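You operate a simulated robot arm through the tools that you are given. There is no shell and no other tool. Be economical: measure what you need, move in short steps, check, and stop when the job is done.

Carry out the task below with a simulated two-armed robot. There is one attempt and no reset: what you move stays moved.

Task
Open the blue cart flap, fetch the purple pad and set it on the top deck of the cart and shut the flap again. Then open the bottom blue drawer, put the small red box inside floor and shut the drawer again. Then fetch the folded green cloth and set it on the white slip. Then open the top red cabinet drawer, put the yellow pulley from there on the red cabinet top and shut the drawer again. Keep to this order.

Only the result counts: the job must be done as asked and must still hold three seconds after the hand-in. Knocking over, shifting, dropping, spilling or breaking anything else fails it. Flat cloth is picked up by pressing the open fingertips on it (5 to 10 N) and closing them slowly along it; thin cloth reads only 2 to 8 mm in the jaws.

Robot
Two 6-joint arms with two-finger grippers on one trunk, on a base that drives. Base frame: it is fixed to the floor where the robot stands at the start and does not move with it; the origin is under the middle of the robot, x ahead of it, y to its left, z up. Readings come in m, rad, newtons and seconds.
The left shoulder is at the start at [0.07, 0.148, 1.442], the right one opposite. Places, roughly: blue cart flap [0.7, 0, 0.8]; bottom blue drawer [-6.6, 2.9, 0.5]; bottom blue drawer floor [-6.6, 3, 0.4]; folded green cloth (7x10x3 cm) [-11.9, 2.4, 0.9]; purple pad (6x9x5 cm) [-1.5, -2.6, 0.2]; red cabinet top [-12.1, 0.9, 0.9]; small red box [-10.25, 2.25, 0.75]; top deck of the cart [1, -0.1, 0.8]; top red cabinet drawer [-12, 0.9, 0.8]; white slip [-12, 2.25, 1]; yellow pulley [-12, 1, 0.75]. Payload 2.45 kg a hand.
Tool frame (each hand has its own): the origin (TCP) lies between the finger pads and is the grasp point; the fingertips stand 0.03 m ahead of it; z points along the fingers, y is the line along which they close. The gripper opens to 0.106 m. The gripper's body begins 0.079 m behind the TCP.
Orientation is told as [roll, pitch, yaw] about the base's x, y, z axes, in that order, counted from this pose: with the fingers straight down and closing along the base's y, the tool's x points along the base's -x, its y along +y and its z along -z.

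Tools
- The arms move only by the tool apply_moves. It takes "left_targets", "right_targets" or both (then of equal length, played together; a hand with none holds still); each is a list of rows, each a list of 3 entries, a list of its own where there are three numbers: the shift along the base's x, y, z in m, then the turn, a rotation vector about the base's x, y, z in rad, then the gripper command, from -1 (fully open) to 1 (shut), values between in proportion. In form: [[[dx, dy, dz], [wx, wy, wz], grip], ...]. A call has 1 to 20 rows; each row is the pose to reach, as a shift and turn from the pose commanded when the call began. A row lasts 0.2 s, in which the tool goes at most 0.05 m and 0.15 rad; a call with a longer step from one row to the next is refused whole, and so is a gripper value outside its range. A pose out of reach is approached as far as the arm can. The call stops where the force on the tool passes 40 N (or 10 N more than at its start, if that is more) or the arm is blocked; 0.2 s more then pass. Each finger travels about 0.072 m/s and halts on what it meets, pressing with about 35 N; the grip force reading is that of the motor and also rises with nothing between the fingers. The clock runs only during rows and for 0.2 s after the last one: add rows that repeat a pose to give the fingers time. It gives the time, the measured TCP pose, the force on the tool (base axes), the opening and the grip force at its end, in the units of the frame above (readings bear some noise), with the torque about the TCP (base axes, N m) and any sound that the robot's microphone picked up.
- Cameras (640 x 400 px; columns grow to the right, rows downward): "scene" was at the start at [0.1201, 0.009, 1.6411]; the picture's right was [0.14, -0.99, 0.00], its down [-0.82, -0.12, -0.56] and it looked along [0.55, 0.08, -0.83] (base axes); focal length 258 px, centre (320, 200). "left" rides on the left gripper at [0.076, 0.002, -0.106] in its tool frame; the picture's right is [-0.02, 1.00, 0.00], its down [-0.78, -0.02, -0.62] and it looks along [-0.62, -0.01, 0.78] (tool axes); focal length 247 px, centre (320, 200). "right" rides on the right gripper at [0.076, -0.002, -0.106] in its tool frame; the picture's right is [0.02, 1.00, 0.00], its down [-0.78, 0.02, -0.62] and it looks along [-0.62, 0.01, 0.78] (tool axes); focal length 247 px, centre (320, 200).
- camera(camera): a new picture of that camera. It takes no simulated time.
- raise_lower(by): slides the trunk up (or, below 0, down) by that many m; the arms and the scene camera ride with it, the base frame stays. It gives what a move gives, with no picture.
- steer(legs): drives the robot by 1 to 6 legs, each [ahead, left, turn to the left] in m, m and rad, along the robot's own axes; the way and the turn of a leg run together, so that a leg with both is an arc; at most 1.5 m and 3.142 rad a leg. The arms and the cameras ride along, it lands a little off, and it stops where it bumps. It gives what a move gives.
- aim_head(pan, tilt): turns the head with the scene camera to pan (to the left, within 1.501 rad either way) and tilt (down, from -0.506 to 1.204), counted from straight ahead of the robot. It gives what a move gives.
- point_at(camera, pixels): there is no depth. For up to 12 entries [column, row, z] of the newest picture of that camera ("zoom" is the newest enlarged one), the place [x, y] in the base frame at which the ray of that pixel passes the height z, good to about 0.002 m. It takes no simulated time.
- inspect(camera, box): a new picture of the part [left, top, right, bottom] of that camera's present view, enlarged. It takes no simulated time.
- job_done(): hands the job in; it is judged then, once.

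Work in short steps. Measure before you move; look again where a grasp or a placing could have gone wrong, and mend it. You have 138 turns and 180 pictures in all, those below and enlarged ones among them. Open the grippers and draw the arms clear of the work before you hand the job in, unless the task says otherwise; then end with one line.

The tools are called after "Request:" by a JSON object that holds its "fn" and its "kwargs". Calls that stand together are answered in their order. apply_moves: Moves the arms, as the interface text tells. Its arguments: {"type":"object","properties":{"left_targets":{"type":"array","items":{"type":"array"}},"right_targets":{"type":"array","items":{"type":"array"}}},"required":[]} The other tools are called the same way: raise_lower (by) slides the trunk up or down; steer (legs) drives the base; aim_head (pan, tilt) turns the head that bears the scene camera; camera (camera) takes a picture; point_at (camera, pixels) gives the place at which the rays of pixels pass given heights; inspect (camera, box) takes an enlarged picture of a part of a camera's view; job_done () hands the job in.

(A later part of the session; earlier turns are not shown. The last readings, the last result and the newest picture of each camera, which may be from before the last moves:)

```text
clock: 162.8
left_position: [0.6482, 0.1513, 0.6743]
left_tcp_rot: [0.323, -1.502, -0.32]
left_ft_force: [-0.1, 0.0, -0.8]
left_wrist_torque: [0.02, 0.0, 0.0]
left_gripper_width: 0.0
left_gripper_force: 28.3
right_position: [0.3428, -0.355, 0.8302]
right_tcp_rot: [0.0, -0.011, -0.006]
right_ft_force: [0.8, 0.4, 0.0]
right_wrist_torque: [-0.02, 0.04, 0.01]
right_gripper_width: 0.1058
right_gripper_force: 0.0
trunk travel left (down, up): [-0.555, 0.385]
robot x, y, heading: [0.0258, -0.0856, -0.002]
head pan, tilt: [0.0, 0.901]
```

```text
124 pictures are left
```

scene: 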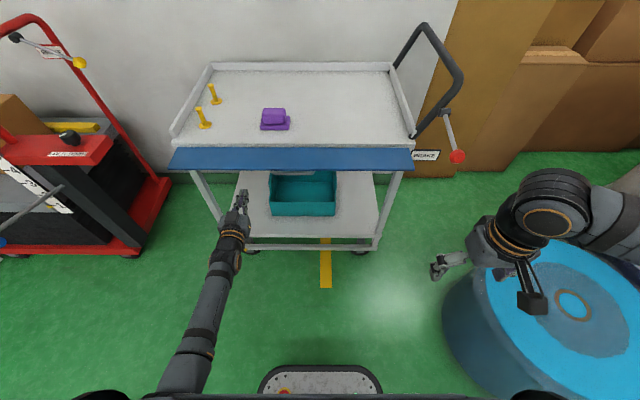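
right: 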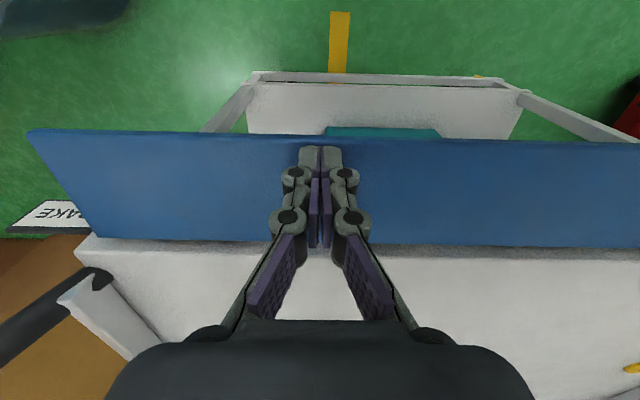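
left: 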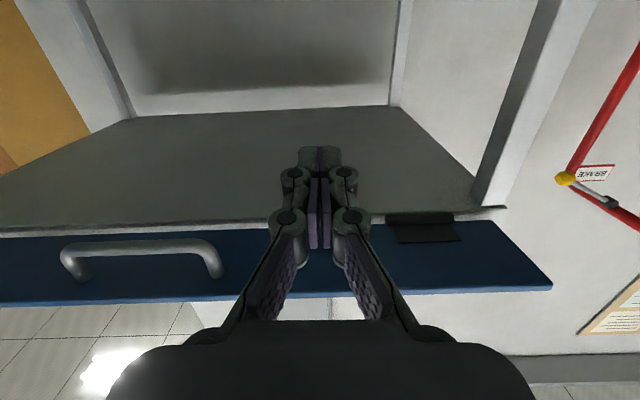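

The tips are beneath the flap. I raise along an arc to lift the flap up.

Request:
{"fn": "apply_moves", "kwargs": {"left_targets": [[[0, 0, 0.03], [0, 0, 0], 1], [[0, 0, 0.055], [0, 0, 0], 1], [[0, 0, 0.07], [0, 0, 0], 1], [[-0.001, 0, 0.085], [0, 0, 0], 1], [[-0.002, 0, 0.1], [0, 0, 0], 1], [[0, 0, 0.115], [0, 0, 0], 1], [[0.005, 0, 0.13], [0, 0, 0], 1], [[0.013, 0, 0.144], [0, 0, 0], 1], [[0.022, 0, 0.152], [0, 0, 0], 1], [[0.032, 0, 0.16], [0, 0, 0], 1]]}}

Request:
{"fn": "camera", "kwargs": {"camera": "scene"}}

```text
clock: 165.0
left_position: [0.6809, 0.1513, 0.836]
left_tcp_rot: [0.334, -1.505, -0.335]
left_ft_force: [-1.7, -0.7, -0.2]
left_wrist_torque: [0.02, -0.03, 0.0]
left_gripper_width: 0.0
left_gripper_force: 28.5
right_position: [0.3404, -0.3554, 0.8308]
right_tcp_rot: [0.001, -0.012, -0.007]
right_ft_force: [-0.4, -0.4, -0.3]
right_wrist_torque: [0.02, -0.04, 0.01]
right_gripper_width: 0.1062
right_gripper_force: 0.1
trunk travel left (down, up): [-0.555, 0.385]
robot x, y, heading: [0.0308, -0.0824, 0.001]
head pan, tilt: [0.0, 0.901]
```

```text
123 pictures are left
```

scene: 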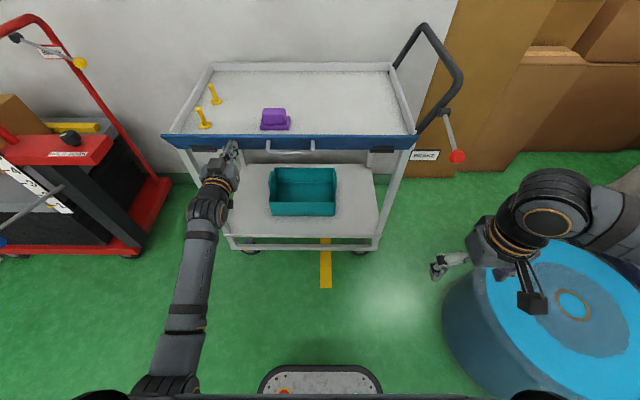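

The flap is nearly upright. I push it forward gently in small steps until it meets its stop.

Request:
{"fn": "apply_moves", "kwargs": {"left_targets": [[[0.008, 0, 0.002], [0, 0, 0], 1], [[0.014, 0, 0.002], [0, 0, 0], 1], [[0.02, 0, 0.002], [0, 0, 0], 1], [[0.025, 0, 0.002], [0, 0, 0], 1], [[0.03, 0, 0.002], [0, 0, 0], 1], [[0.035, 0, 0.002], [0, 0, 0], 1], [[0.04, 0, 0.002], [0, 0, 0], 1], [[0.045, 0, 0.002], [0, 0, 0], 1], [[0.05, 0, 0.002], [0, 0, 0], 1]]}}

Request:
{"fn": "camera", "kwargs": {"camera": "scene"}}

```text
clock: 166.6
left_position: [0.7119, 0.1513, 0.8368]
left_tcp_rot: [0.326, -1.5, -0.325]
left_ft_force: [-24.6, -2.8, 4.6]
left_wrist_torque: [0.18, -0.31, -0.14]
left_gripper_width: 0.0059
left_gripper_force: 28.3
right_position: [0.3387, -0.3568, 0.8328]
right_tcp_rot: [0.001, -0.018, -0.004]
right_ft_force: [0.1, -0.5, -1.0]
right_wrist_torque: [0.04, -0.01, -0.03]
right_gripper_width: 0.106
right_gripper_force: 0.1
trunk travel left (down, up): [-0.555, 0.385]
robot x, y, heading: [0.0255, -0.0827, -0.0]
head pan, tilt: [0.0, 0.901]
stopped in row 7 (left hand): the force on the tool passed its limit at 45 N (the readings are from after the stop); the commanded pose is now the measured one
```

```text
122 pictures are left
```

scene: 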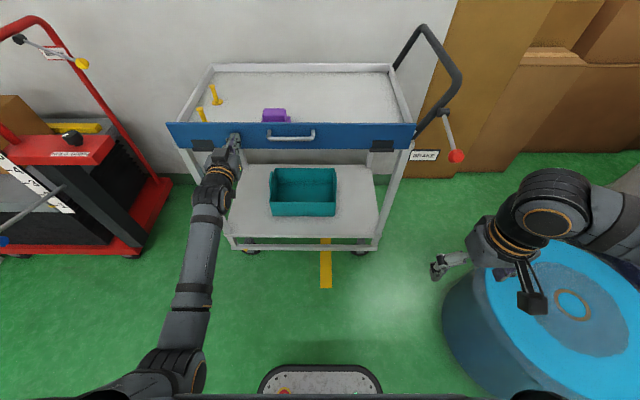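

The flap is upright against its stop. I withdraw straight back and check that it stays.

Request:
{"fn": "apply_moves", "kwargs": {"left_targets": [[[-0.03, 0, 0], [0, 0, 0], 1], [[-0.07, 0, 0], [0, 0, 0], 1], [[-0.11, 0, 0], [0, 0, 0], 1], [[-0.15, 0, 0], [0, 0, 0], 1]]}}

Request:
{"fn": "steer", "kwargs": {"legs": [[-0.2, 0.05, 0]]}}

Request:
{"fn": "apply_moves", "kwargs": {"left_targets": [[[0, 0, 0], [0, 0.14, 0], 0], [[0, 0, 0], [0, 0.28, 0], -1], [[0, 0, 0], [0, 0.42, 0], -1], [[0, 0, 0], [0, 0.56, 0], -1], [[0, 0, 0], [0, 0.7, 0], -1], [[0, 0, 0], [0, 0.84, 0], -1], [[0, 0, 0], [0, 0.98, 0], -1], [[0, 0, 0], [0, 1.12, 0], -1], [[0, 0, 0], [0, 1.26, 0], -1], [[0, 0, 0], [0, 1.4, 0], -1], [[0, 0, 0], [0, 1.5, 0], -1], [[0, 0, 0], [0, 1.5, 0], -1]]}}

Request:
{"fn": "inspect", "kwargs": {"camera": "scene", "box": [150, 20, 480, 226]}}

```text
clock: 167.6
left_position: [0.5656, 0.1526, 0.8318]
left_tcp_rot: [0.287, -1.498, -0.288]
left_ft_force: [-0.7, 0.1, 0.6]
left_wrist_torque: [-0.01, 0.01, 0.01]
left_gripper_width: 0.0002
left_gripper_force: 28.7
right_position: [0.3405, -0.3556, 0.8302]
right_tcp_rot: [0.0, -0.013, -0.009]
right_ft_force: [-0.7, -0.4, 1.2]
right_wrist_torque: [-0.01, -0.05, -0.01]
right_gripper_width: 0.106
right_gripper_force: 0.1
trunk travel left (down, up): [-0.555, 0.385]
robot x, y, heading: [0.0262, -0.0817, 0.001]
head pan, tilt: [0.0, 0.901]
```

```text
clock: 169.2
left_position: [0.3662, 0.199, 0.8315]
left_tcp_rot: [0.287, -1.495, -0.291]
left_ft_force: [0.5, -0.3, -0.3]
left_wrist_torque: [0.02, 0.02, -0.01]
left_gripper_width: 0.0
left_gripper_force: 29.1
right_position: [0.1363, -0.3075, 0.8316]
right_tcp_rot: [0.0, -0.011, -0.012]
right_ft_force: [-0.6, 1.0, -0.1]
right_wrist_torque: [0.01, -0.06, 0.01]
right_gripper_width: 0.1061
right_gripper_force: 0.0
trunk travel left (down, up): [-0.555, 0.385]
robot x, y, heading: [-0.1768, -0.0346, -0.003]
head pan, tilt: [0.0, 0.901]
```

```text
clock: 171.8
left_position: [0.4176, 0.2021, 0.7701]
left_tcp_rot: [-0.006, 0.003, -0.022]
left_ft_force: [0.0, 0.1, 0.4]
left_wrist_torque: [0.0, -0.01, 0.0]
left_gripper_width: 0.1059
left_gripper_force: 0.1
left hand out of reach, approached as far as the arm can: row 9, 10, 11, 12
right_position: [0.1368, -0.3069, 0.8296]
right_tcp_rot: [0.0, -0.013, -0.011]
right_ft_force: [-1.2, -0.1, -0.5]
right_wrist_torque: [-0.01, -0.01, 0.02]
right_gripper_width: 0.1057
right_gripper_force: 0.0
trunk travel left (down, up): [-0.555, 0.385]
robot x, y, heading: [-0.1732, -0.0332, -0.008]
head pan, tilt: [0.0, 0.901]
```

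```text
1.94 times, centred on (315, 123) of scene
```

zoom: 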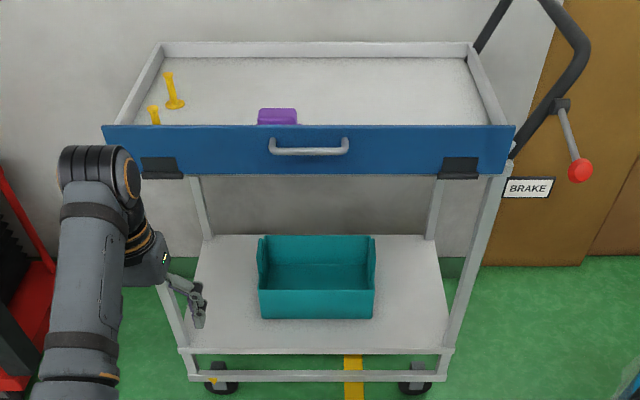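

The flap is shut with the pad inside. I now head for the blue drawer: back to (-0.17,1.0), face -x and view the aisle.

Request:
{"fn": "raise_lower", "kwargs": {"by": 0.25}}

Request:
{"fn": "steer", "kwargs": {"legs": [[0, 1.25, 0], [0, 0, 1.57], [0, 0, 1.58]]}}

Request:
{"fn": "aim_head", "kwargs": {"pan": -0.1, "tilt": 0.35}}

Request:
{"fn": "camera", "kwargs": {"camera": "scene"}}

```text
clock: 174.4
left_position: [0.4182, 0.2018, 1.0202]
left_tcp_rot: [-0.003, 0.0, -0.023]
left_ft_force: [-0.3, -0.1, -0.3]
left_wrist_torque: [0.01, 0.01, -0.02]
left_gripper_width: 0.106
left_gripper_force: 0.0
right_position: [0.1369, -0.3085, 1.0803]
right_tcp_rot: [0.002, -0.013, -0.013]
right_ft_force: [0.0, 0.8, -0.4]
right_wrist_torque: [-0.02, -0.02, -0.02]
right_gripper_width: 0.1063
right_gripper_force: 0.0
trunk travel left (down, up): [-0.805, 0.135]
robot x, y, heading: [-0.1775, -0.0356, -0.007]
head pan, tilt: [0.0, 0.901]
```

```text
clock: 188.3
left_position: [-0.7844, 0.997, 1.0199]
left_tcp_rot: [-0.004, 0.001, 3.11]
left_ft_force: [-0.8, 0.1, -0.4]
left_wrist_torque: [0.02, -0.02, 0.0]
left_gripper_width: 0.1059
left_gripper_force: 0.1
right_position: [-0.4964, 1.5051, 1.0804]
right_tcp_rot: [-0.001, -0.011, 3.12]
right_ft_force: [0.0, 0.0, -0.5]
right_wrist_torque: [0.03, -0.01, 0.02]
right_gripper_width: 0.1059
right_gripper_force: 0.1
trunk travel left (down, up): [-0.805, 0.135]
robot x, y, heading: [-0.1844, 1.2302, 3.121]
head pan, tilt: [0.0, 0.901]
```

```text
clock: 189.3
left_position: [-0.7839, 0.9971, 1.0207]
left_tcp_rot: [-0.003, 0.001, 3.111]
left_ft_force: [-0.2, 0.3, -0.3]
left_wrist_torque: [-0.03, 0.0, 0.01]
left_gripper_width: 0.106
left_gripper_force: 0.1
right_position: [-0.4982, 1.5045, 1.0804]
right_tcp_rot: [0.0, -0.013, 3.119]
right_ft_force: [0.4, -0.1, 0.3]
right_wrist_torque: [0.02, -0.03, -0.02]
right_gripper_width: 0.1056
right_gripper_force: 0.0
trunk travel left (down, up): [-0.805, 0.135]
robot x, y, heading: [-0.1875, 1.2273, 3.128]
head pan, tilt: [-0.099, 0.351]
```

```text
120 pictures are left
```

scene: 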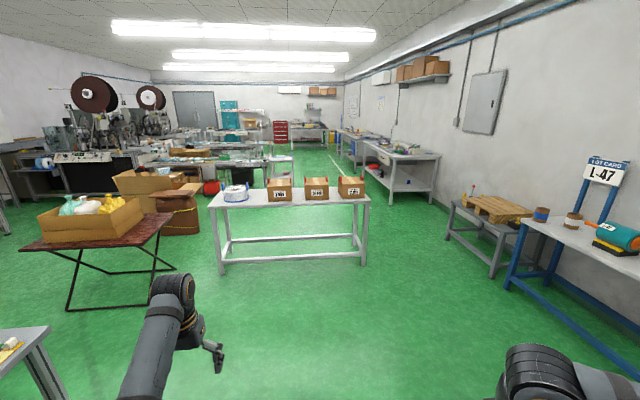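

The aisle lies right of the white box table. I measure its feet and the benches beyond.

Request:
{"fn": "point_at", "kwargs": {"camera": "scene", "pixels": [[366, 266, 0], [358, 245, 0], [218, 272, 0], [392, 192, 0], [437, 205, 0], [330, 152, 0], [385, 178, 0], [497, 278, 0], [445, 235, 0]]}}

Request:
{"fn": "inspect", "kwargs": {"camera": "scene", "box": [250, 80, 460, 211]}}

```text
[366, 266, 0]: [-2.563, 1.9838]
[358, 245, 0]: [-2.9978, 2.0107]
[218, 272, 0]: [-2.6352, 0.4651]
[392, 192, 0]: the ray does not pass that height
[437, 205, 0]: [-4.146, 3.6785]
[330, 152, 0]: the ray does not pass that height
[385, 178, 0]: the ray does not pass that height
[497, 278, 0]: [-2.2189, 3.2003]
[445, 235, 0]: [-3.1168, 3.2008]
```

```text
3.05 times, centred on (355, 146) of scene
```

zoom: 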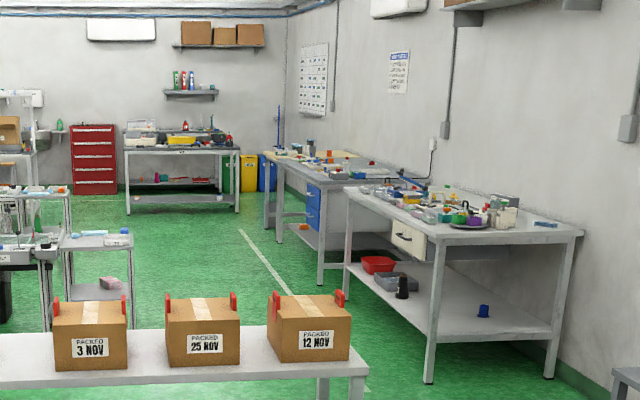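

The blue drawers are in the second bench along the right wall. I sidestep to y≈2.5 and drive to x≈-3.6, then look.

Request:
{"fn": "steer", "kwargs": {"legs": [[0, -1.28, 0], [1.4, 0, 0], [1.4, 0, 0], [0.6, 0, 0]]}}

Request:
{"fn": "aim_head", "kwargs": {"pan": -0.3, "tilt": 0.5}}

Request:
{"fn": "camera", "kwargs": {"camera": "scene"}}

```text
clock: 212.4
left_position: [-4.2097, 2.4893, 1.0209]
left_tcp_rot: [-0.003, 0.003, 3.089]
left_ft_force: [-0.1, 0.4, 0.7]
left_wrist_torque: [0.01, 0.03, 0.04]
left_gripper_width: 0.1058
left_gripper_force: 0.1
right_position: [-3.9137, 2.991, 1.0804]
right_tcp_rot: [-0.001, -0.012, 3.101]
right_ft_force: [0.9, -0.1, -0.5]
right_wrist_torque: [0.01, 0.02, 0.02]
right_gripper_width: 0.1059
right_gripper_force: 0.0
trunk travel left (down, up): [-0.805, 0.135]
robot x, y, heading: [-3.6102, 2.7085, 3.106]
head pan, tilt: [-0.099, 0.351]
```

```text
clock: 213.1
left_position: [-4.2102, 2.4891, 1.0193]
left_tcp_rot: [-0.006, 0.003, 3.089]
left_ft_force: [-0.3, 0.7, -0.1]
left_wrist_torque: [0.0, -0.02, 0.02]
left_gripper_width: 0.1062
left_gripper_force: 0.0
right_position: [-3.9146, 2.9912, 1.0801]
right_tcp_rot: [0.0, -0.01, 3.1]
right_ft_force: [-0.4, 0.1, 0.2]
right_wrist_torque: [-0.02, -0.03, -0.02]
right_gripper_width: 0.106
right_gripper_force: 0.1
trunk travel left (down, up): [-0.805, 0.135]
robot x, y, heading: [-3.609, 2.7085, 3.098]
head pan, tilt: [-0.3, 0.499]
```

```text
118 pictures are left
```

scene: 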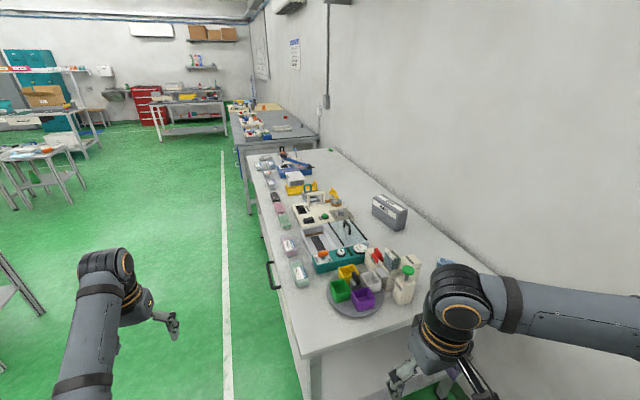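

I drifted toward the bench; I sidestep left to y≈2.1, straighten, and go on to x≈-5.4 beside the second bench.

Request:
{"fn": "steer", "kwargs": {"legs": [[0, 0.65, 0.04], [1.2, 0, 0], [0.8, 0, 0]]}}

Request:
{"fn": "aim_head", "kwargs": {"pan": -0.6, "tilt": 0.55}}

Request:
{"fn": "camera", "kwargs": {"camera": "scene"}}

```text
clock: 226.5
left_position: [-6.2393, 1.8135, 1.0195]
left_tcp_rot: [-0.005, 0.003, 3.116]
left_ft_force: [0.8, 0.1, -0.7]
left_wrist_torque: [-0.01, 0.01, -0.01]
left_gripper_width: 0.106
left_gripper_force: 0.2
right_position: [-5.9557, 2.3228, 1.0803]
right_tcp_rot: [0.0, -0.013, 3.124]
right_ft_force: [0.0, 0.2, 0.1]
right_wrist_torque: [0.01, 0.0, -0.04]
right_gripper_width: 0.1059
right_gripper_force: 0.0
trunk travel left (down, up): [-0.805, 0.135]
robot x, y, heading: [-5.6495, 2.0464, 3.134]
head pan, tilt: [-0.3, 0.499]
```

```text
clock: 227.3
left_position: [-6.2408, 1.8137, 1.0199]
left_tcp_rot: [-0.005, 0.004, 3.115]
left_ft_force: [-0.2, -0.4, -0.5]
left_wrist_torque: [0.02, 0.02, 0.01]
left_gripper_width: 0.106
left_gripper_force: 0.2
right_position: [-5.9579, 2.3224, 1.0805]
right_tcp_rot: [-0.001, -0.012, 3.125]
right_ft_force: [-0.4, 0.8, 0.1]
right_wrist_torque: [0.0, 0.01, 0.01]
right_gripper_width: 0.106
right_gripper_force: 0.1
trunk travel left (down, up): [-0.805, 0.135]
robot x, y, heading: [-5.644, 2.049, 3.132]
head pan, tilt: [-0.6, 0.55]
```

```text
117 pictures are left
```

scene: 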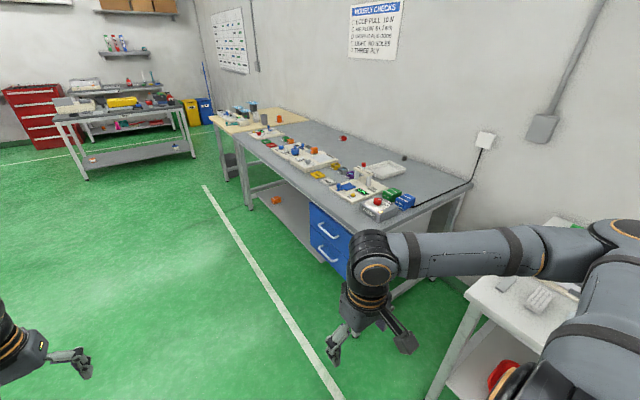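

The two blue drawers show at (330,240). I drive to x≈-6.55, y≈1.95, turn right to face them and look.

Request:
{"fn": "steer", "kwargs": {"legs": [[0.92, 0.1, 0], [0, 0, -1.56]]}}

Request:
{"fn": "aim_head", "kwargs": {"pan": 0, "tilt": 0.75}}

Request:
{"fn": "raise_lower", "kwargs": {"by": -0.3}}

Request:
{"fn": "camera", "kwargs": {"camera": "scene"}}

```text
clock: 235.9
left_position: [-6.8217, 2.5337, 1.0217]
left_tcp_rot: [-0.004, 0.002, 1.592]
left_ft_force: [0.1, 0.0, -0.4]
left_wrist_torque: [-0.01, 0.02, 0.01]
left_gripper_width: 0.106
left_gripper_force: 0.0
right_position: [-6.2984, 2.275, 1.0799]
right_tcp_rot: [-0.001, -0.012, 1.603]
right_ft_force: [-0.3, 0.7, 0.3]
right_wrist_torque: [-0.01, -0.03, -0.02]
right_gripper_width: 0.106
right_gripper_force: 0.0
trunk travel left (down, up): [-0.805, 0.135]
robot x, y, heading: [-6.5619, 1.953, 1.61]
head pan, tilt: [-0.6, 0.55]
```

```text
clock: 236.9
left_position: [-6.8216, 2.5338, 1.0184]
left_tcp_rot: [-0.003, 0.003, 1.594]
left_ft_force: [0.6, 0.4, -0.7]
left_wrist_torque: [0.0, -0.01, 0.0]
left_gripper_width: 0.106
left_gripper_force: 0.2
right_position: [-6.2985, 2.2759, 1.0805]
right_tcp_rot: [0.001, -0.011, 1.602]
right_ft_force: [-0.6, 0.0, 0.5]
right_wrist_torque: [-0.01, 0.04, 0.02]
right_gripper_width: 0.106
right_gripper_force: 0.1
trunk travel left (down, up): [-0.805, 0.135]
robot x, y, heading: [-6.5598, 1.9537, 1.609]
head pan, tilt: [0.0, 0.75]
```

```text
clock: 239.9
left_position: [-6.8207, 2.5329, 0.7194]
left_tcp_rot: [-0.004, 0.003, 1.594]
left_ft_force: [0.2, 0.1, 0.7]
left_wrist_torque: [0.02, 0.04, 0.02]
left_gripper_width: 0.1061
left_gripper_force: 0.1
right_position: [-6.2984, 2.2756, 0.7801]
right_tcp_rot: [-0.001, -0.011, 1.602]
right_ft_force: [0.3, 0.0, -0.2]
right_wrist_torque: [0.02, 0.04, -0.01]
right_gripper_width: 0.1061
right_gripper_force: 0.0
trunk travel left (down, up): [-0.505, 0.435]
robot x, y, heading: [-6.5634, 1.9518, 1.609]
head pan, tilt: [0.0, 0.75]
```

```text
116 pictures are left
```

scene: 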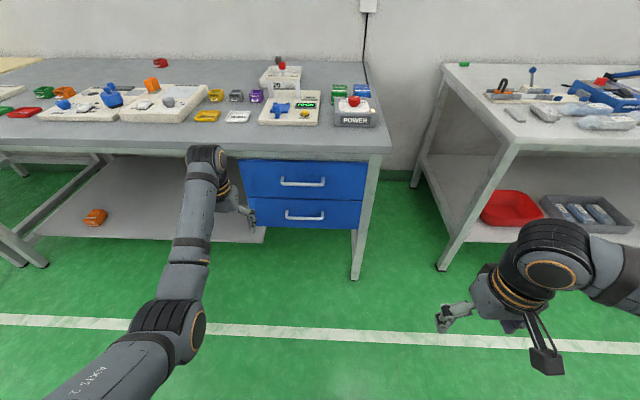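

The bottom drawer's handle is at (285..323, 215). I enlarge and measure it.

Request:
{"fn": "inspect", "kwargs": {"camera": "scene", "box": [220, 130, 400, 243]}}

Request:
{"fn": "point_at", "kwargs": {"camera": "scene", "pixels": [[286, 216, 0.5], [323, 216, 0.5], [286, 216, 0.45], [323, 216, 0.45], [281, 182, 0.6], [323, 182, 0.6], [358, 229, 0.45], [256, 224, 0.45], [365, 154, 0.75], [388, 147, 0.8], [388, 147, 0.75]]}}

```text
3.54 times, centred on (310, 186) of scene
```

zoom: 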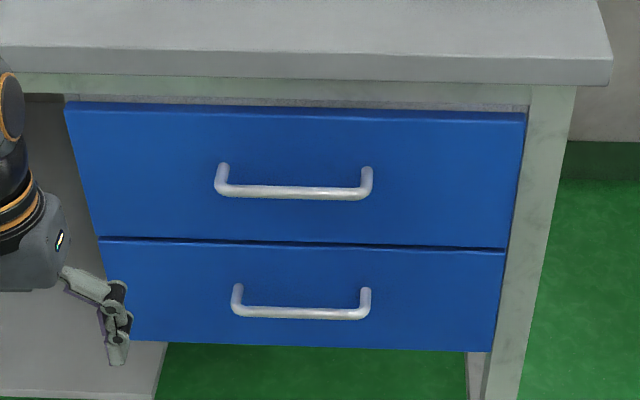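

```text
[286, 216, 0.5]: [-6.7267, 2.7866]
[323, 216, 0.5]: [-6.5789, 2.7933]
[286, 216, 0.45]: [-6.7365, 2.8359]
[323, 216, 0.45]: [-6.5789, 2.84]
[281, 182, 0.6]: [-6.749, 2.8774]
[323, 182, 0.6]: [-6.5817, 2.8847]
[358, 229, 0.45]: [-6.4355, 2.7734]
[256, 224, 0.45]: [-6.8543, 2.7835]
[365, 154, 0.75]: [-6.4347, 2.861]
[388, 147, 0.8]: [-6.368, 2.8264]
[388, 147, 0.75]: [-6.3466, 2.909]
```

I take a left wrist view for a second ray on the handle.

Request:
{"fn": "camera", "kwargs": {"camera": "left"}}

```text
114 pictures are left
```

left: 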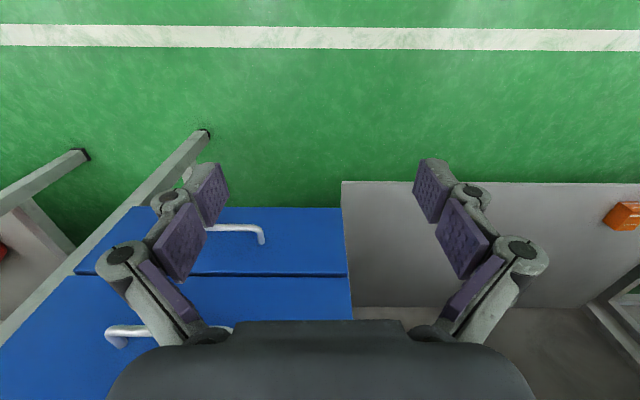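

The handle's left end shows at (262,232) there. I get its ray at several heights.

Request:
{"fn": "point_at", "kwargs": {"camera": "left", "pixels": [[262, 230, 0.5], [262, 230, 0.45], [262, 230, 0.55], [346, 270, 0.55], [342, 210, 0.4], [346, 275, 0.5], [262, 230, 0.4], [200, 130, 0], [342, 208, 0.35]]}}

Request:
{"fn": "point_at", "kwargs": {"camera": "scene", "pixels": [[286, 216, 0.55], [286, 216, 0.4], [358, 229, 0.4], [352, 278, 0]]}}

```text
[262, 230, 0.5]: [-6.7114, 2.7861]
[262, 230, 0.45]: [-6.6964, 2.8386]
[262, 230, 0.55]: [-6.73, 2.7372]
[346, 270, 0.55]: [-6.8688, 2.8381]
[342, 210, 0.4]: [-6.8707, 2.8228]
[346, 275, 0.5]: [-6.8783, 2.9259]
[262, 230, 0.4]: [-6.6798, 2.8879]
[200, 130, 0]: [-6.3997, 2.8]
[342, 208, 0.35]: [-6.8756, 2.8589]
```

```text
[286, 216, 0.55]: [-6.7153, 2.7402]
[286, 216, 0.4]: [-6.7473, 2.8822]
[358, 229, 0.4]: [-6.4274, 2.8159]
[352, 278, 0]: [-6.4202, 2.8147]
```

Both rays meet at about (-6.72, 2.757, 0.53): the bar is at y≈2.757, z≈0.525, x from -6.72 to -6.58. I align the base, lower the trunk a bit and turn the left hand to point at the drawer.

Request:
{"fn": "steer", "kwargs": {"legs": [[0, -0.1, -0.038]]}}

Request:
{"fn": "apply_moves", "kwargs": {"left_targets": [[[0, -0.03, 0], [0.14, 0, 0], -1], [[0, -0.06, 0], [0.28, 0, 0], -1], [[0, -0.09, 0], [0.42, 0, 0], -1], [[0, -0.1, 0], [0.56, 0, 0], -1], [[0, -0.1, 0], [0.7, 0, 0], -1], [[0, -0.1, 0], [0.84, 0, 0], -1], [[0, -0.1, 0], [0.98, 0, 0], -1], [[0, -0.1, 0], [1.12, 0, 0], -1], [[0, -0.1, 0], [1.26, 0, 0], -1], [[0, -0.1, 0], [1.4, 0, 0], -1], [[0, -0.1, 0], [1.54, 0, 0], -1], [[0, -0.1, 0], [1.57, 0, 0], -1]]}}

Request:
{"fn": "apply_moves", "kwargs": {"left_targets": [[[0, 0, 0], [0, -0.14, 0], -1], [[0, 0, 0], [0, -0.28, 0], -1], [[0, 0, 0], [0, -0.42, 0], -1], [[0, 0, 0], [0, -0.56, 0], -1], [[0, 0, 0], [0, -0.7, 0], -1], [[0, 0, 0], [0, -0.84, 0], -1], [[0, 0, 0], [0, -0.98, 0], -1], [[0, 0, 0], [0, -1.12, 0], -1], [[0, 0, 0], [0, -1.26, 0], -1], [[0, 0, 0], [0, -1.4, 0], -1], [[0, 0, 0], [0, -1.54, 0], -1], [[0, 0, 0], [0, -1.57, 0], -1]]}}

Request:
{"fn": "camera", "kwargs": {"camera": "scene"}}

```text
clock: 241.0
left_position: [-6.6985, 2.5446, 0.721]
left_tcp_rot: [-0.004, 0.001, 1.557]
left_ft_force: [0.0, -0.3, 0.9]
left_wrist_torque: [-0.01, 0.03, 0.03]
left_gripper_width: 0.1061
left_gripper_force: 0.0
right_position: [-6.1861, 2.2679, 0.78]
right_tcp_rot: [0.0, -0.013, 1.567]
right_ft_force: [1.1, -0.1, 1.0]
right_wrist_torque: [-0.03, 0.03, 0.03]
right_gripper_width: 0.1059
right_gripper_force: 0.0
trunk travel left (down, up): [-0.505, 0.435]
robot x, y, heading: [-6.4559, 1.9521, 1.575]
head pan, tilt: [0.0, 0.75]
```

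```text
clock: 243.6
left_position: [-6.703, 2.4448, 0.7208]
left_tcp_rot: [0.31, -1.526, 1.269]
left_ft_force: [-0.4, 0.4, -0.3]
left_wrist_torque: [-0.03, 0.05, -0.04]
left_gripper_width: 0.1062
left_gripper_force: 0.0
left hand out of reach, approached as far as the arm can: row 12
right_position: [-6.1872, 2.2685, 0.7797]
right_tcp_rot: [0.0, -0.011, 1.567]
right_ft_force: [-0.1, -0.2, 0.1]
right_wrist_torque: [-0.01, 0.0, 0.0]
right_gripper_width: 0.106
right_gripper_force: 0.0
trunk travel left (down, up): [-0.505, 0.435]
robot x, y, heading: [-6.4596, 1.9574, 1.571]
head pan, tilt: [0.0, 0.75]
```

```text
clock: 246.2
left_position: [-6.6987, 2.4482, 0.7313]
left_tcp_rot: [-1.569, -0.013, 3.14]
left_ft_force: [0.6, 0.4, 0.1]
left_wrist_torque: [-0.02, 0.04, -0.01]
left_gripper_width: 0.1062
left_gripper_force: 0.0
left hand out of reach, approached as far as the arm can: row 1, 9, 10, 11, 12
right_position: [-6.186, 2.2685, 0.7798]
right_tcp_rot: [0.0, -0.012, 1.567]
right_ft_force: [-0.5, 0.3, -0.5]
right_wrist_torque: [0.0, -0.02, 0.03]
right_gripper_width: 0.1059
right_gripper_force: 0.0
trunk travel left (down, up): [-0.505, 0.435]
robot x, y, heading: [-6.4546, 1.9513, 1.575]
head pan, tilt: [0.0, 0.75]
```

```text
113 pictures are left
```

scene: 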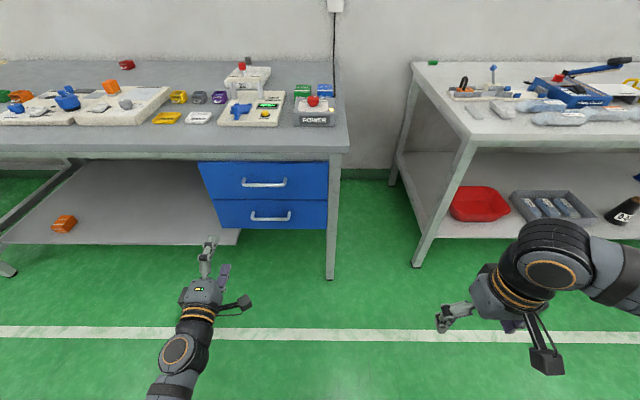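

The hand points at the drawer with jaws vertical. I lower the trunk 0.2, shift x +0.045, drive ahead 0.2, then look.

Request:
{"fn": "raise_lower", "kwargs": {"by": -0.205}}

Request:
{"fn": "apply_moves", "kwargs": {"left_targets": [[[0.04, 0, 0], [0, 0, 0], -1], [[0.047, 0, 0], [0, 0, 0], -1]]}}

Request:
{"fn": "steer", "kwargs": {"legs": [[0.18, 0, 0]]}}

Request:
{"fn": "camera", "kwargs": {"camera": "left"}}

Request:
{"fn": "camera", "kwargs": {"camera": "scene"}}

```text
clock: 248.4
left_position: [-6.6994, 2.4486, 0.526]
left_tcp_rot: [-1.569, -0.014, 3.139]
left_ft_force: [0.1, -0.1, 0.0]
left_wrist_torque: [0.0, -0.02, 0.02]
left_gripper_width: 0.1064
left_gripper_force: 0.0
right_position: [-6.1865, 2.2687, 0.5754]
right_tcp_rot: [0.001, -0.012, 1.568]
right_ft_force: [0.9, -0.1, -1.2]
right_wrist_torque: [0.02, 0.02, 0.01]
right_gripper_width: 0.1061
right_gripper_force: 0.0
trunk travel left (down, up): [-0.3, 0.64]
robot x, y, heading: [-6.4619, 1.9521, 1.57]
head pan, tilt: [0.0, 0.75]
```

```text
clock: 249.0
left_position: [-6.6497, 2.448, 0.5243]
left_tcp_rot: [-1.576, -0.014, 3.14]
left_ft_force: [-0.4, -0.4, -0.1]
left_wrist_torque: [-0.01, -0.01, -0.01]
left_gripper_width: 0.1058
left_gripper_force: 0.0
left hand out of reach, approached as far as the arm can: row 1, 2
right_position: [-6.1869, 2.2682, 0.5755]
right_tcp_rot: [-0.001, -0.013, 1.568]
right_ft_force: [0.7, 0.1, 0.6]
right_wrist_torque: [-0.01, 0.0, 0.03]
right_gripper_width: 0.106
right_gripper_force: 0.0
trunk travel left (down, up): [-0.3, 0.64]
robot x, y, heading: [-6.4562, 1.9531, 1.57]
head pan, tilt: [0.0, 0.75]
```

```text
clock: 250.5
left_position: [-6.6505, 2.6234, 0.5243]
left_tcp_rot: [-1.574, -0.014, 3.142]
left_ft_force: [-0.1, 0.3, -0.2]
left_wrist_torque: [0.0, 0.0, 0.01]
left_gripper_width: 0.1059
left_gripper_force: 0.0
right_position: [-6.1878, 2.4439, 0.5742]
right_tcp_rot: [0.0, -0.012, 1.567]
right_ft_force: [0.3, 1.6, 0.3]
right_wrist_torque: [-0.01, -0.01, 0.0]
right_gripper_width: 0.1061
right_gripper_force: 0.1
trunk travel left (down, up): [-0.3, 0.64]
robot x, y, heading: [-6.4574, 2.1295, 1.572]
head pan, tilt: [0.0, 0.75]
```

```text
112 pictures are left
```

left: 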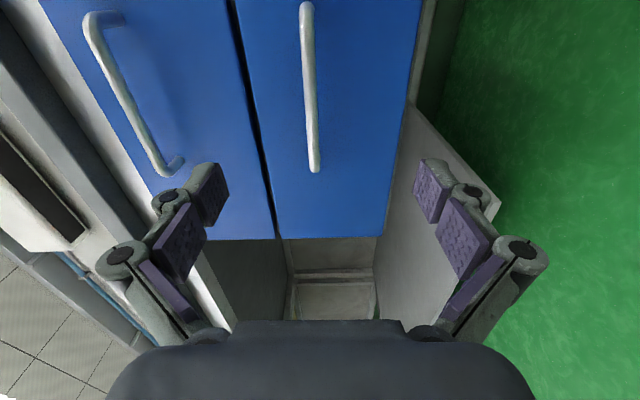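

```text
111 pictures are left
```

scene: 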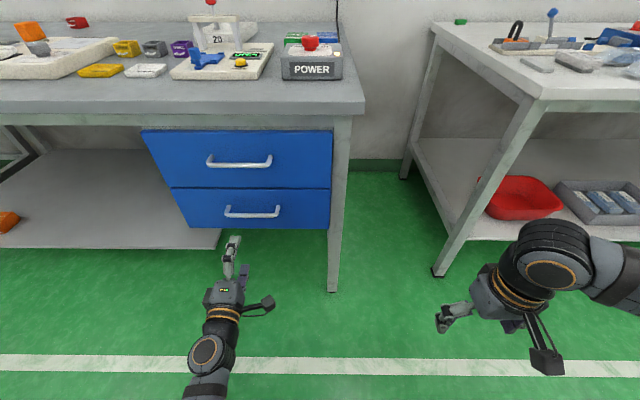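

The handle sits at column ~311, rows 5–170: well aligned (about 5 mm up). I advance 0.13 with jaws open, then close on the bar.

Request:
{"fn": "apply_moves", "kwargs": {"left_targets": [[[0, 0.03, 0.005], [0, 0, 0], -1], [[0, 0.06, 0.005], [0, 0, 0], -1], [[0, 0.09, 0.005], [0, 0, 0], -1], [[0, 0.11, 0.005], [0, 0, 0], -1], [[0, 0.125, 0.005], [0, 0, 0], -1], [[0, 0.132, 0.005], [0, 0, 0], -1]]}}

Request:
{"fn": "camera", "kwargs": {"camera": "left"}}

```text
clock: 251.9
left_position: [-6.651, 2.7579, 0.5099]
left_tcp_rot: [-1.589, -0.016, -3.141]
left_ft_force: [0.0, -0.9, 0.4]
left_wrist_torque: [0.0, 0.01, 0.0]
left_gripper_width: 0.106
left_gripper_force: 0.1
left hand out of reach, approached as far as the arm can: row 1, 2, 3, 4, 5, 6
right_position: [-6.1875, 2.4429, 0.5758]
right_tcp_rot: [0.0, -0.012, 1.567]
right_ft_force: [-0.1, -0.6, -0.7]
right_wrist_torque: [0.01, 0.02, -0.02]
right_gripper_width: 0.1063
right_gripper_force: 0.2
trunk travel left (down, up): [-0.3, 0.64]
robot x, y, heading: [-6.456, 2.1286, 1.571]
head pan, tilt: [0.0, 0.75]
```

```text
110 pictures are left
```

left: 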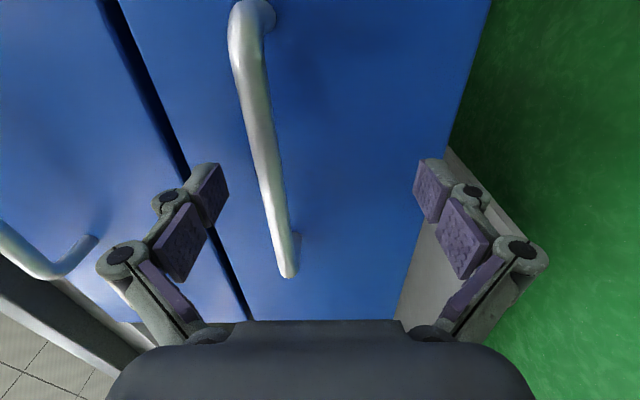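

The bar is between the jaws but ~25 mm above centre (hand sagged to z 0.51 at reach). I raise the trunk 0.025 and close.

Request:
{"fn": "raise_lower", "kwargs": {"by": 0.026}}

Request:
{"fn": "apply_moves", "kwargs": {"left_targets": [[[0, 0, 0], [0, 0, 0], -0.4], [[0, 0, 0], [0, 0, 0], 0.2], [[0, 0, 0], [0, 0, 0], 0.7], [[0, 0, 0], [0, 0, 0], 1], [[0, 0, 0], [0, 0, 0], 1]]}}

Request:
{"fn": "camera", "kwargs": {"camera": "left"}}

```text
clock: 252.6
left_position: [-6.651, 2.758, 0.5362]
left_tcp_rot: [-1.586, -0.013, 3.143]
left_ft_force: [1.0, -1.2, 0.0]
left_wrist_torque: [0.0, 0.04, -0.01]
left_gripper_width: 0.1057
left_gripper_force: 0.1
right_position: [-6.1857, 2.4429, 0.601]
right_tcp_rot: [0.001, -0.013, 1.567]
right_ft_force: [0.3, 0.6, 0.1]
right_wrist_torque: [0.01, 0.02, 0.02]
right_gripper_width: 0.1062
right_gripper_force: 0.1
trunk travel left (down, up): [-0.326, 0.614]
robot x, y, heading: [-6.4594, 2.1297, 1.577]
head pan, tilt: [0.0, 0.75]
```

```text
clock: 253.8
left_position: [-6.6509, 2.7564, 0.5324]
left_tcp_rot: [-1.583, -0.013, -3.141]
left_ft_force: [0.5, -26.5, -19.5]
left_wrist_torque: [0.04, -0.64, 0.17]
left_gripper_width: 0.0104
left_gripper_force: 35.5
right_position: [-6.188, 2.4438, 0.602]
right_tcp_rot: [-0.003, -0.012, 1.567]
right_ft_force: [-0.1, 0.0, -0.2]
right_wrist_torque: [0.02, -0.03, -0.01]
right_gripper_width: 0.106
right_gripper_force: 0.1
trunk travel left (down, up): [-0.326, 0.614]
robot x, y, heading: [-6.4562, 2.1326, 1.571]
head pan, tilt: [0.0, 0.75]
```

```text
109 pictures are left
```

left: 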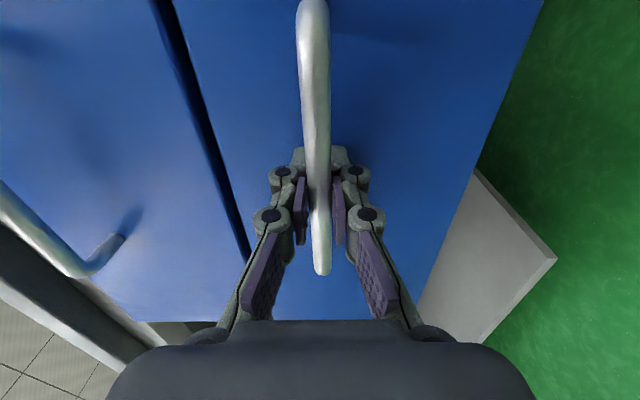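

The bar is held (10 mm). I pull: first with the arm a little, then by backing the base.

Request:
{"fn": "apply_moves", "kwargs": {"left_targets": [[[0, -0.01, 0], [0, 0, 0], 1], [[0, -0.03, 0], [0, 0, 0], 1], [[0, -0.05, 0], [0, 0, 0], 1], [[0, -0.07, 0], [0, 0, 0], 1]]}}

Request:
{"fn": "steer", "kwargs": {"legs": [[-0.2, 0, 0]]}}

Request:
{"fn": "camera", "kwargs": {"camera": "scene"}}

```text
clock: 254.8
left_position: [-6.6524, 2.6875, 0.5329]
left_tcp_rot: [-1.588, -0.012, -3.14]
left_ft_force: [-5.8, -1.5, -12.2]
left_wrist_torque: [0.08, -0.65, 0.24]
left_gripper_width: 0.0102
left_gripper_force: 35.5
right_position: [-6.1872, 2.4444, 0.601]
right_tcp_rot: [0.0, -0.011, 1.567]
right_ft_force: [0.4, -0.6, -1.1]
right_wrist_torque: [-0.01, 0.02, 0.0]
right_gripper_width: 0.1059
right_gripper_force: 0.2
trunk travel left (down, up): [-0.326, 0.614]
robot x, y, heading: [-6.457, 2.1294, 1.57]
head pan, tilt: [0.0, 0.75]
```

```text
clock: 256.4
left_position: [-6.6508, 2.4853, 0.5318]
left_tcp_rot: [-1.586, -0.013, 3.143]
left_ft_force: [-28.1, -0.5, -6.7]
left_wrist_torque: [0.02, -0.67, -0.09]
left_gripper_width: 0.0102
left_gripper_force: 35.5
right_position: [-6.1875, 2.2418, 0.6008]
right_tcp_rot: [-0.002, -0.012, 1.565]
right_ft_force: [0.0, -0.2, 0.3]
right_wrist_torque: [-0.01, -0.02, -0.01]
right_gripper_width: 0.1062
right_gripper_force: 0.0
trunk travel left (down, up): [-0.326, 0.614]
robot x, y, heading: [-6.4571, 1.9262, 1.568]
head pan, tilt: [0.0, 0.75]
```

```text
108 pictures are left
```

scene: 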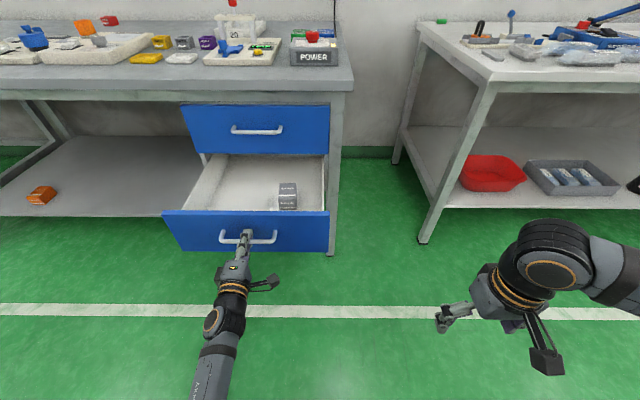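

The drawer is open about 0.27 m; a grey box sits at right inside. I release the handle, back away, and turn the hand down again.

Request:
{"fn": "apply_moves", "kwargs": {"left_targets": [[[0, 0, 0], [0, 0, 0], 0.4], [[0, 0, 0], [0, 0, 0], -0.3], [[0, 0, 0], [0, 0, 0], -1], [[0, 0, 0], [0, 0, 0], -1], [[0, -0.04, 0], [0, 0, 0], -1], [[0, -0.08, 0], [0, 0, 0], -1]]}}

Request:
{"fn": "steer", "kwargs": {"legs": [[-0.35, 0, 0]]}}

Request:
{"fn": "camera", "kwargs": {"camera": "scene"}}

```text
clock: 257.9
left_position: [-6.6513, 2.4026, 0.5344]
left_tcp_rot: [-1.588, -0.012, -3.142]
left_ft_force: [0.0, -0.1, -0.7]
left_wrist_torque: [0.03, -0.01, 0.04]
left_gripper_width: 0.1059
left_gripper_force: 0.1
right_position: [-6.1863, 2.2406, 0.6008]
right_tcp_rot: [0.0, -0.011, 1.566]
right_ft_force: [-0.3, 0.8, -0.8]
right_wrist_torque: [0.04, -0.02, 0.02]
right_gripper_width: 0.1059
right_gripper_force: 0.1
trunk travel left (down, up): [-0.326, 0.614]
robot x, y, heading: [-6.4587, 1.9285, 1.568]
head pan, tilt: [0.0, 0.75]
```

```text
clock: 260.1
left_position: [-6.6516, 2.0535, 0.5341]
left_tcp_rot: [-1.588, -0.015, 3.141]
left_ft_force: [0.2, 0.5, -0.3]
left_wrist_torque: [-0.05, 0.02, 0.01]
left_gripper_width: 0.106
left_gripper_force: 0.0
right_position: [-6.1863, 1.8909, 0.6017]
right_tcp_rot: [0.002, -0.013, 1.563]
right_ft_force: [0.4, -0.1, 0.4]
right_wrist_torque: [0.02, -0.05, 0.01]
right_gripper_width: 0.106
right_gripper_force: 0.0
trunk travel left (down, up): [-0.326, 0.614]
robot x, y, heading: [-6.4585, 1.5766, 1.572]
head pan, tilt: [0.0, 0.75]
```

```text
107 pictures are left
```

scene: 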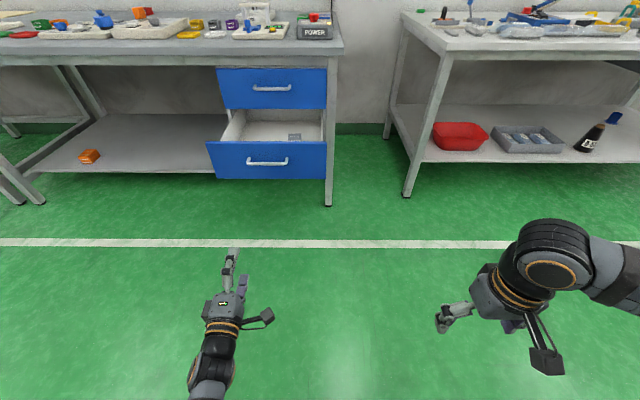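

The drawer stays open. I keep the left hand pointed forward, raise the trunk, turn left to face -x, and look for the red box.

Request:
{"fn": "raise_lower", "kwargs": {"by": 0.35}}

Request:
{"fn": "steer", "kwargs": {"legs": [[0, 0, 1.57]]}}

Request:
{"fn": "aim_head", "kwargs": {"pan": 0, "tilt": 0.4}}

Request:
{"fn": "camera", "kwargs": {"camera": "scene"}}

```text
clock: 263.5
left_position: [-6.6513, 2.0527, 0.8833]
left_tcp_rot: [-1.586, -0.015, 3.142]
left_ft_force: [-1.2, -0.1, 1.0]
left_wrist_torque: [0.0, 0.01, 0.01]
left_gripper_width: 0.106
left_gripper_force: 0.1
right_position: [-6.186, 1.89, 0.9514]
right_tcp_rot: [-0.001, -0.013, 1.563]
right_ft_force: [-0.1, 0.5, -0.2]
right_wrist_torque: [-0.02, 0.0, 0.0]
right_gripper_width: 0.1057
right_gripper_force: 0.0
trunk travel left (down, up): [-0.676, 0.264]
robot x, y, heading: [-6.4582, 1.5768, 1.566]
head pan, tilt: [0.0, 0.75]
```

```text
clock: 267.6
left_position: [-6.9463, 1.4146, 0.8839]
left_tcp_rot: [-1.587, -0.014, -1.634]
left_ft_force: [-0.4, -0.1, -0.2]
left_wrist_torque: [-0.05, -0.01, -0.01]
left_gripper_width: 0.1059
left_gripper_force: 0.1
right_position: [-6.7543, 1.8683, 0.9511]
right_tcp_rot: [-0.002, -0.012, 3.073]
right_ft_force: [-0.6, -0.2, -0.8]
right_wrist_torque: [-0.02, -0.01, 0.0]
right_gripper_width: 0.1058
right_gripper_force: 0.0
trunk travel left (down, up): [-0.676, 0.264]
robot x, y, heading: [-6.4592, 1.5778, 3.078]
head pan, tilt: [0.0, 0.75]
```

```text
clock: 268.4
left_position: [-6.9451, 1.4143, 0.8841]
left_tcp_rot: [-1.588, -0.013, -1.635]
left_ft_force: [0.1, -0.5, 0.5]
left_wrist_torque: [0.0, -0.01, -0.01]
left_gripper_width: 0.1061
left_gripper_force: 0.1
right_position: [-6.7539, 1.8683, 0.95]
right_tcp_rot: [-0.002, -0.012, 3.07]
right_ft_force: [0.6, 0.0, 0.5]
right_wrist_torque: [0.0, 0.0, -0.04]
right_gripper_width: 0.1059
right_gripper_force: 0.1
trunk travel left (down, up): [-0.676, 0.264]
robot x, y, heading: [-6.4564, 1.5802, 3.078]
head pan, tilt: [0.0, 0.4]
```

```text
106 pictures are left
```

scene: 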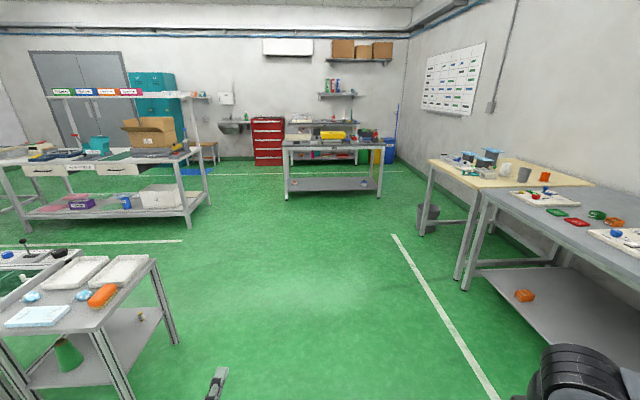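

I zoom on the far bench and red cabinet.

Request:
{"fn": "inspect", "kwargs": {"camera": "scene", "box": [230, 70, 410, 210]}}

Request:
{"fn": "point_at", "kwargs": {"camera": "scene", "pixels": [[288, 199, 0], [380, 196, 0], [175, 345, 0], [208, 212, 0], [420, 235, 0], [458, 280, 0], [255, 165, 0]]}}

```text
2.86 times, centred on (320, 140) of scene
```

zoom: 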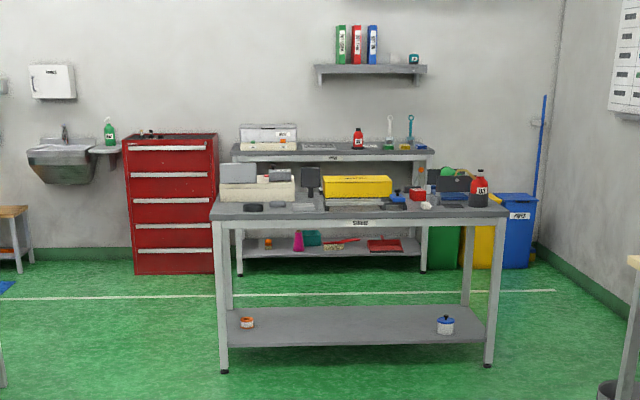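

```text
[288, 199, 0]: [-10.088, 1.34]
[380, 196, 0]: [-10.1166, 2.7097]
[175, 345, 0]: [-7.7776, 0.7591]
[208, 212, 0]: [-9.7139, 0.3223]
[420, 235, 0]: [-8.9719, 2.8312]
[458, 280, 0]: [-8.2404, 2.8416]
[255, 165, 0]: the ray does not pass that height
```

The red box appears at zoom (417,195), right of the yellow case. I drive to about (-9.3,2.0) and look down.

Request:
{"fn": "steer", "kwargs": {"legs": [[0, 0, 0.06], [1.4, -0.2, 0], [1.4, -0.22, 0]]}}

Request:
{"fn": "aim_head", "kwargs": {"pan": 0, "tilt": 0.7}}

Request:
{"fn": "camera", "kwargs": {"camera": "scene"}}

```text
clock: 282.4
left_position: [-9.6971, 1.7772, 0.8837]
left_tcp_rot: [-1.586, -0.014, -1.561]
left_ft_force: [-0.5, -1.8, -0.4]
left_wrist_torque: [-0.02, 0.03, 0.01]
left_gripper_width: 0.1061
left_gripper_force: 0.1
right_position: [-9.5384, 2.2443, 0.9512]
right_tcp_rot: [0.0, -0.012, -3.136]
right_ft_force: [0.4, -0.5, -0.8]
right_wrist_torque: [-0.01, -0.02, 0.02]
right_gripper_width: 0.1058
right_gripper_force: 0.0
trunk travel left (down, up): [-0.676, 0.264]
robot x, y, heading: [-9.2226, 1.9735, -3.132]
head pan, tilt: [0.0, 0.4]
```

```text
clock: 283.2
left_position: [-9.6974, 1.7774, 0.8842]
left_tcp_rot: [-1.587, -0.013, -1.56]
left_ft_force: [0.5, 0.6, 0.0]
left_wrist_torque: [0.01, -0.02, -0.01]
left_gripper_width: 0.106
left_gripper_force: 0.2
right_position: [-9.5378, 2.2438, 0.9517]
right_tcp_rot: [-0.003, -0.012, -3.137]
right_ft_force: [0.3, -0.8, 0.8]
right_wrist_torque: [0.0, 0.0, -0.01]
right_gripper_width: 0.1063
right_gripper_force: 0.1
trunk travel left (down, up): [-0.676, 0.264]
robot x, y, heading: [-9.2239, 1.9738, -3.131]
head pan, tilt: [0.0, 0.7]
```

```text
104 pictures are left
```

scene: 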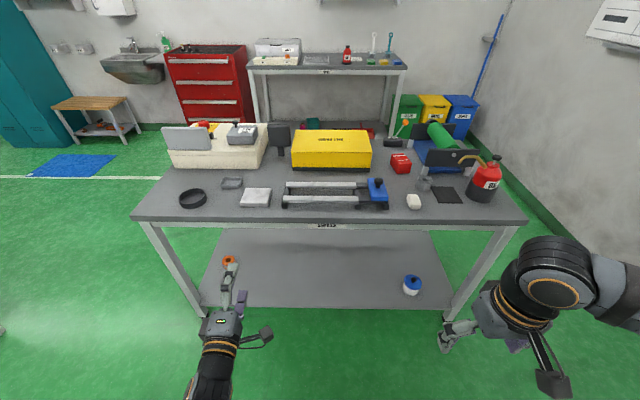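

The red box is at (400,164). I zoom and measure; the bench top should be about z≈0.72.

Request:
{"fn": "inspect", "kwargs": {"camera": "scene", "box": [330, 120, 480, 214]}}

Request:
{"fn": "point_at", "kwargs": {"camera": "scene", "pixels": [[400, 164, 0.75], [391, 157, 0.77], [408, 155, 0.77], [411, 165, 0.77], [394, 167, 0.77], [524, 222, 0.72], [134, 216, 0.72], [455, 318, 0], [200, 312, 0]]}}

```text
4.26 times, centred on (405, 167) of scene
```

zoom: 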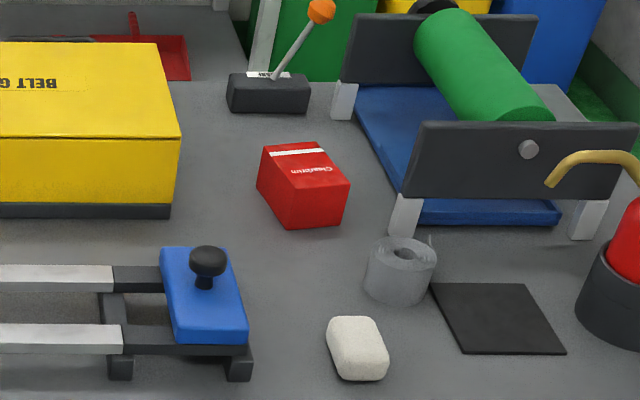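

```text
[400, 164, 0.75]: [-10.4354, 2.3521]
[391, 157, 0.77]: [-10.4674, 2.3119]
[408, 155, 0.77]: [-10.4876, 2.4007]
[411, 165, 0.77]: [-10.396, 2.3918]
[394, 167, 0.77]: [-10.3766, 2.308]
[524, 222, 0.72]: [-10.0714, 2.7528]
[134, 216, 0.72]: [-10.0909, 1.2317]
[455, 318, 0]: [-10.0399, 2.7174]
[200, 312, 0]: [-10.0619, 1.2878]
```

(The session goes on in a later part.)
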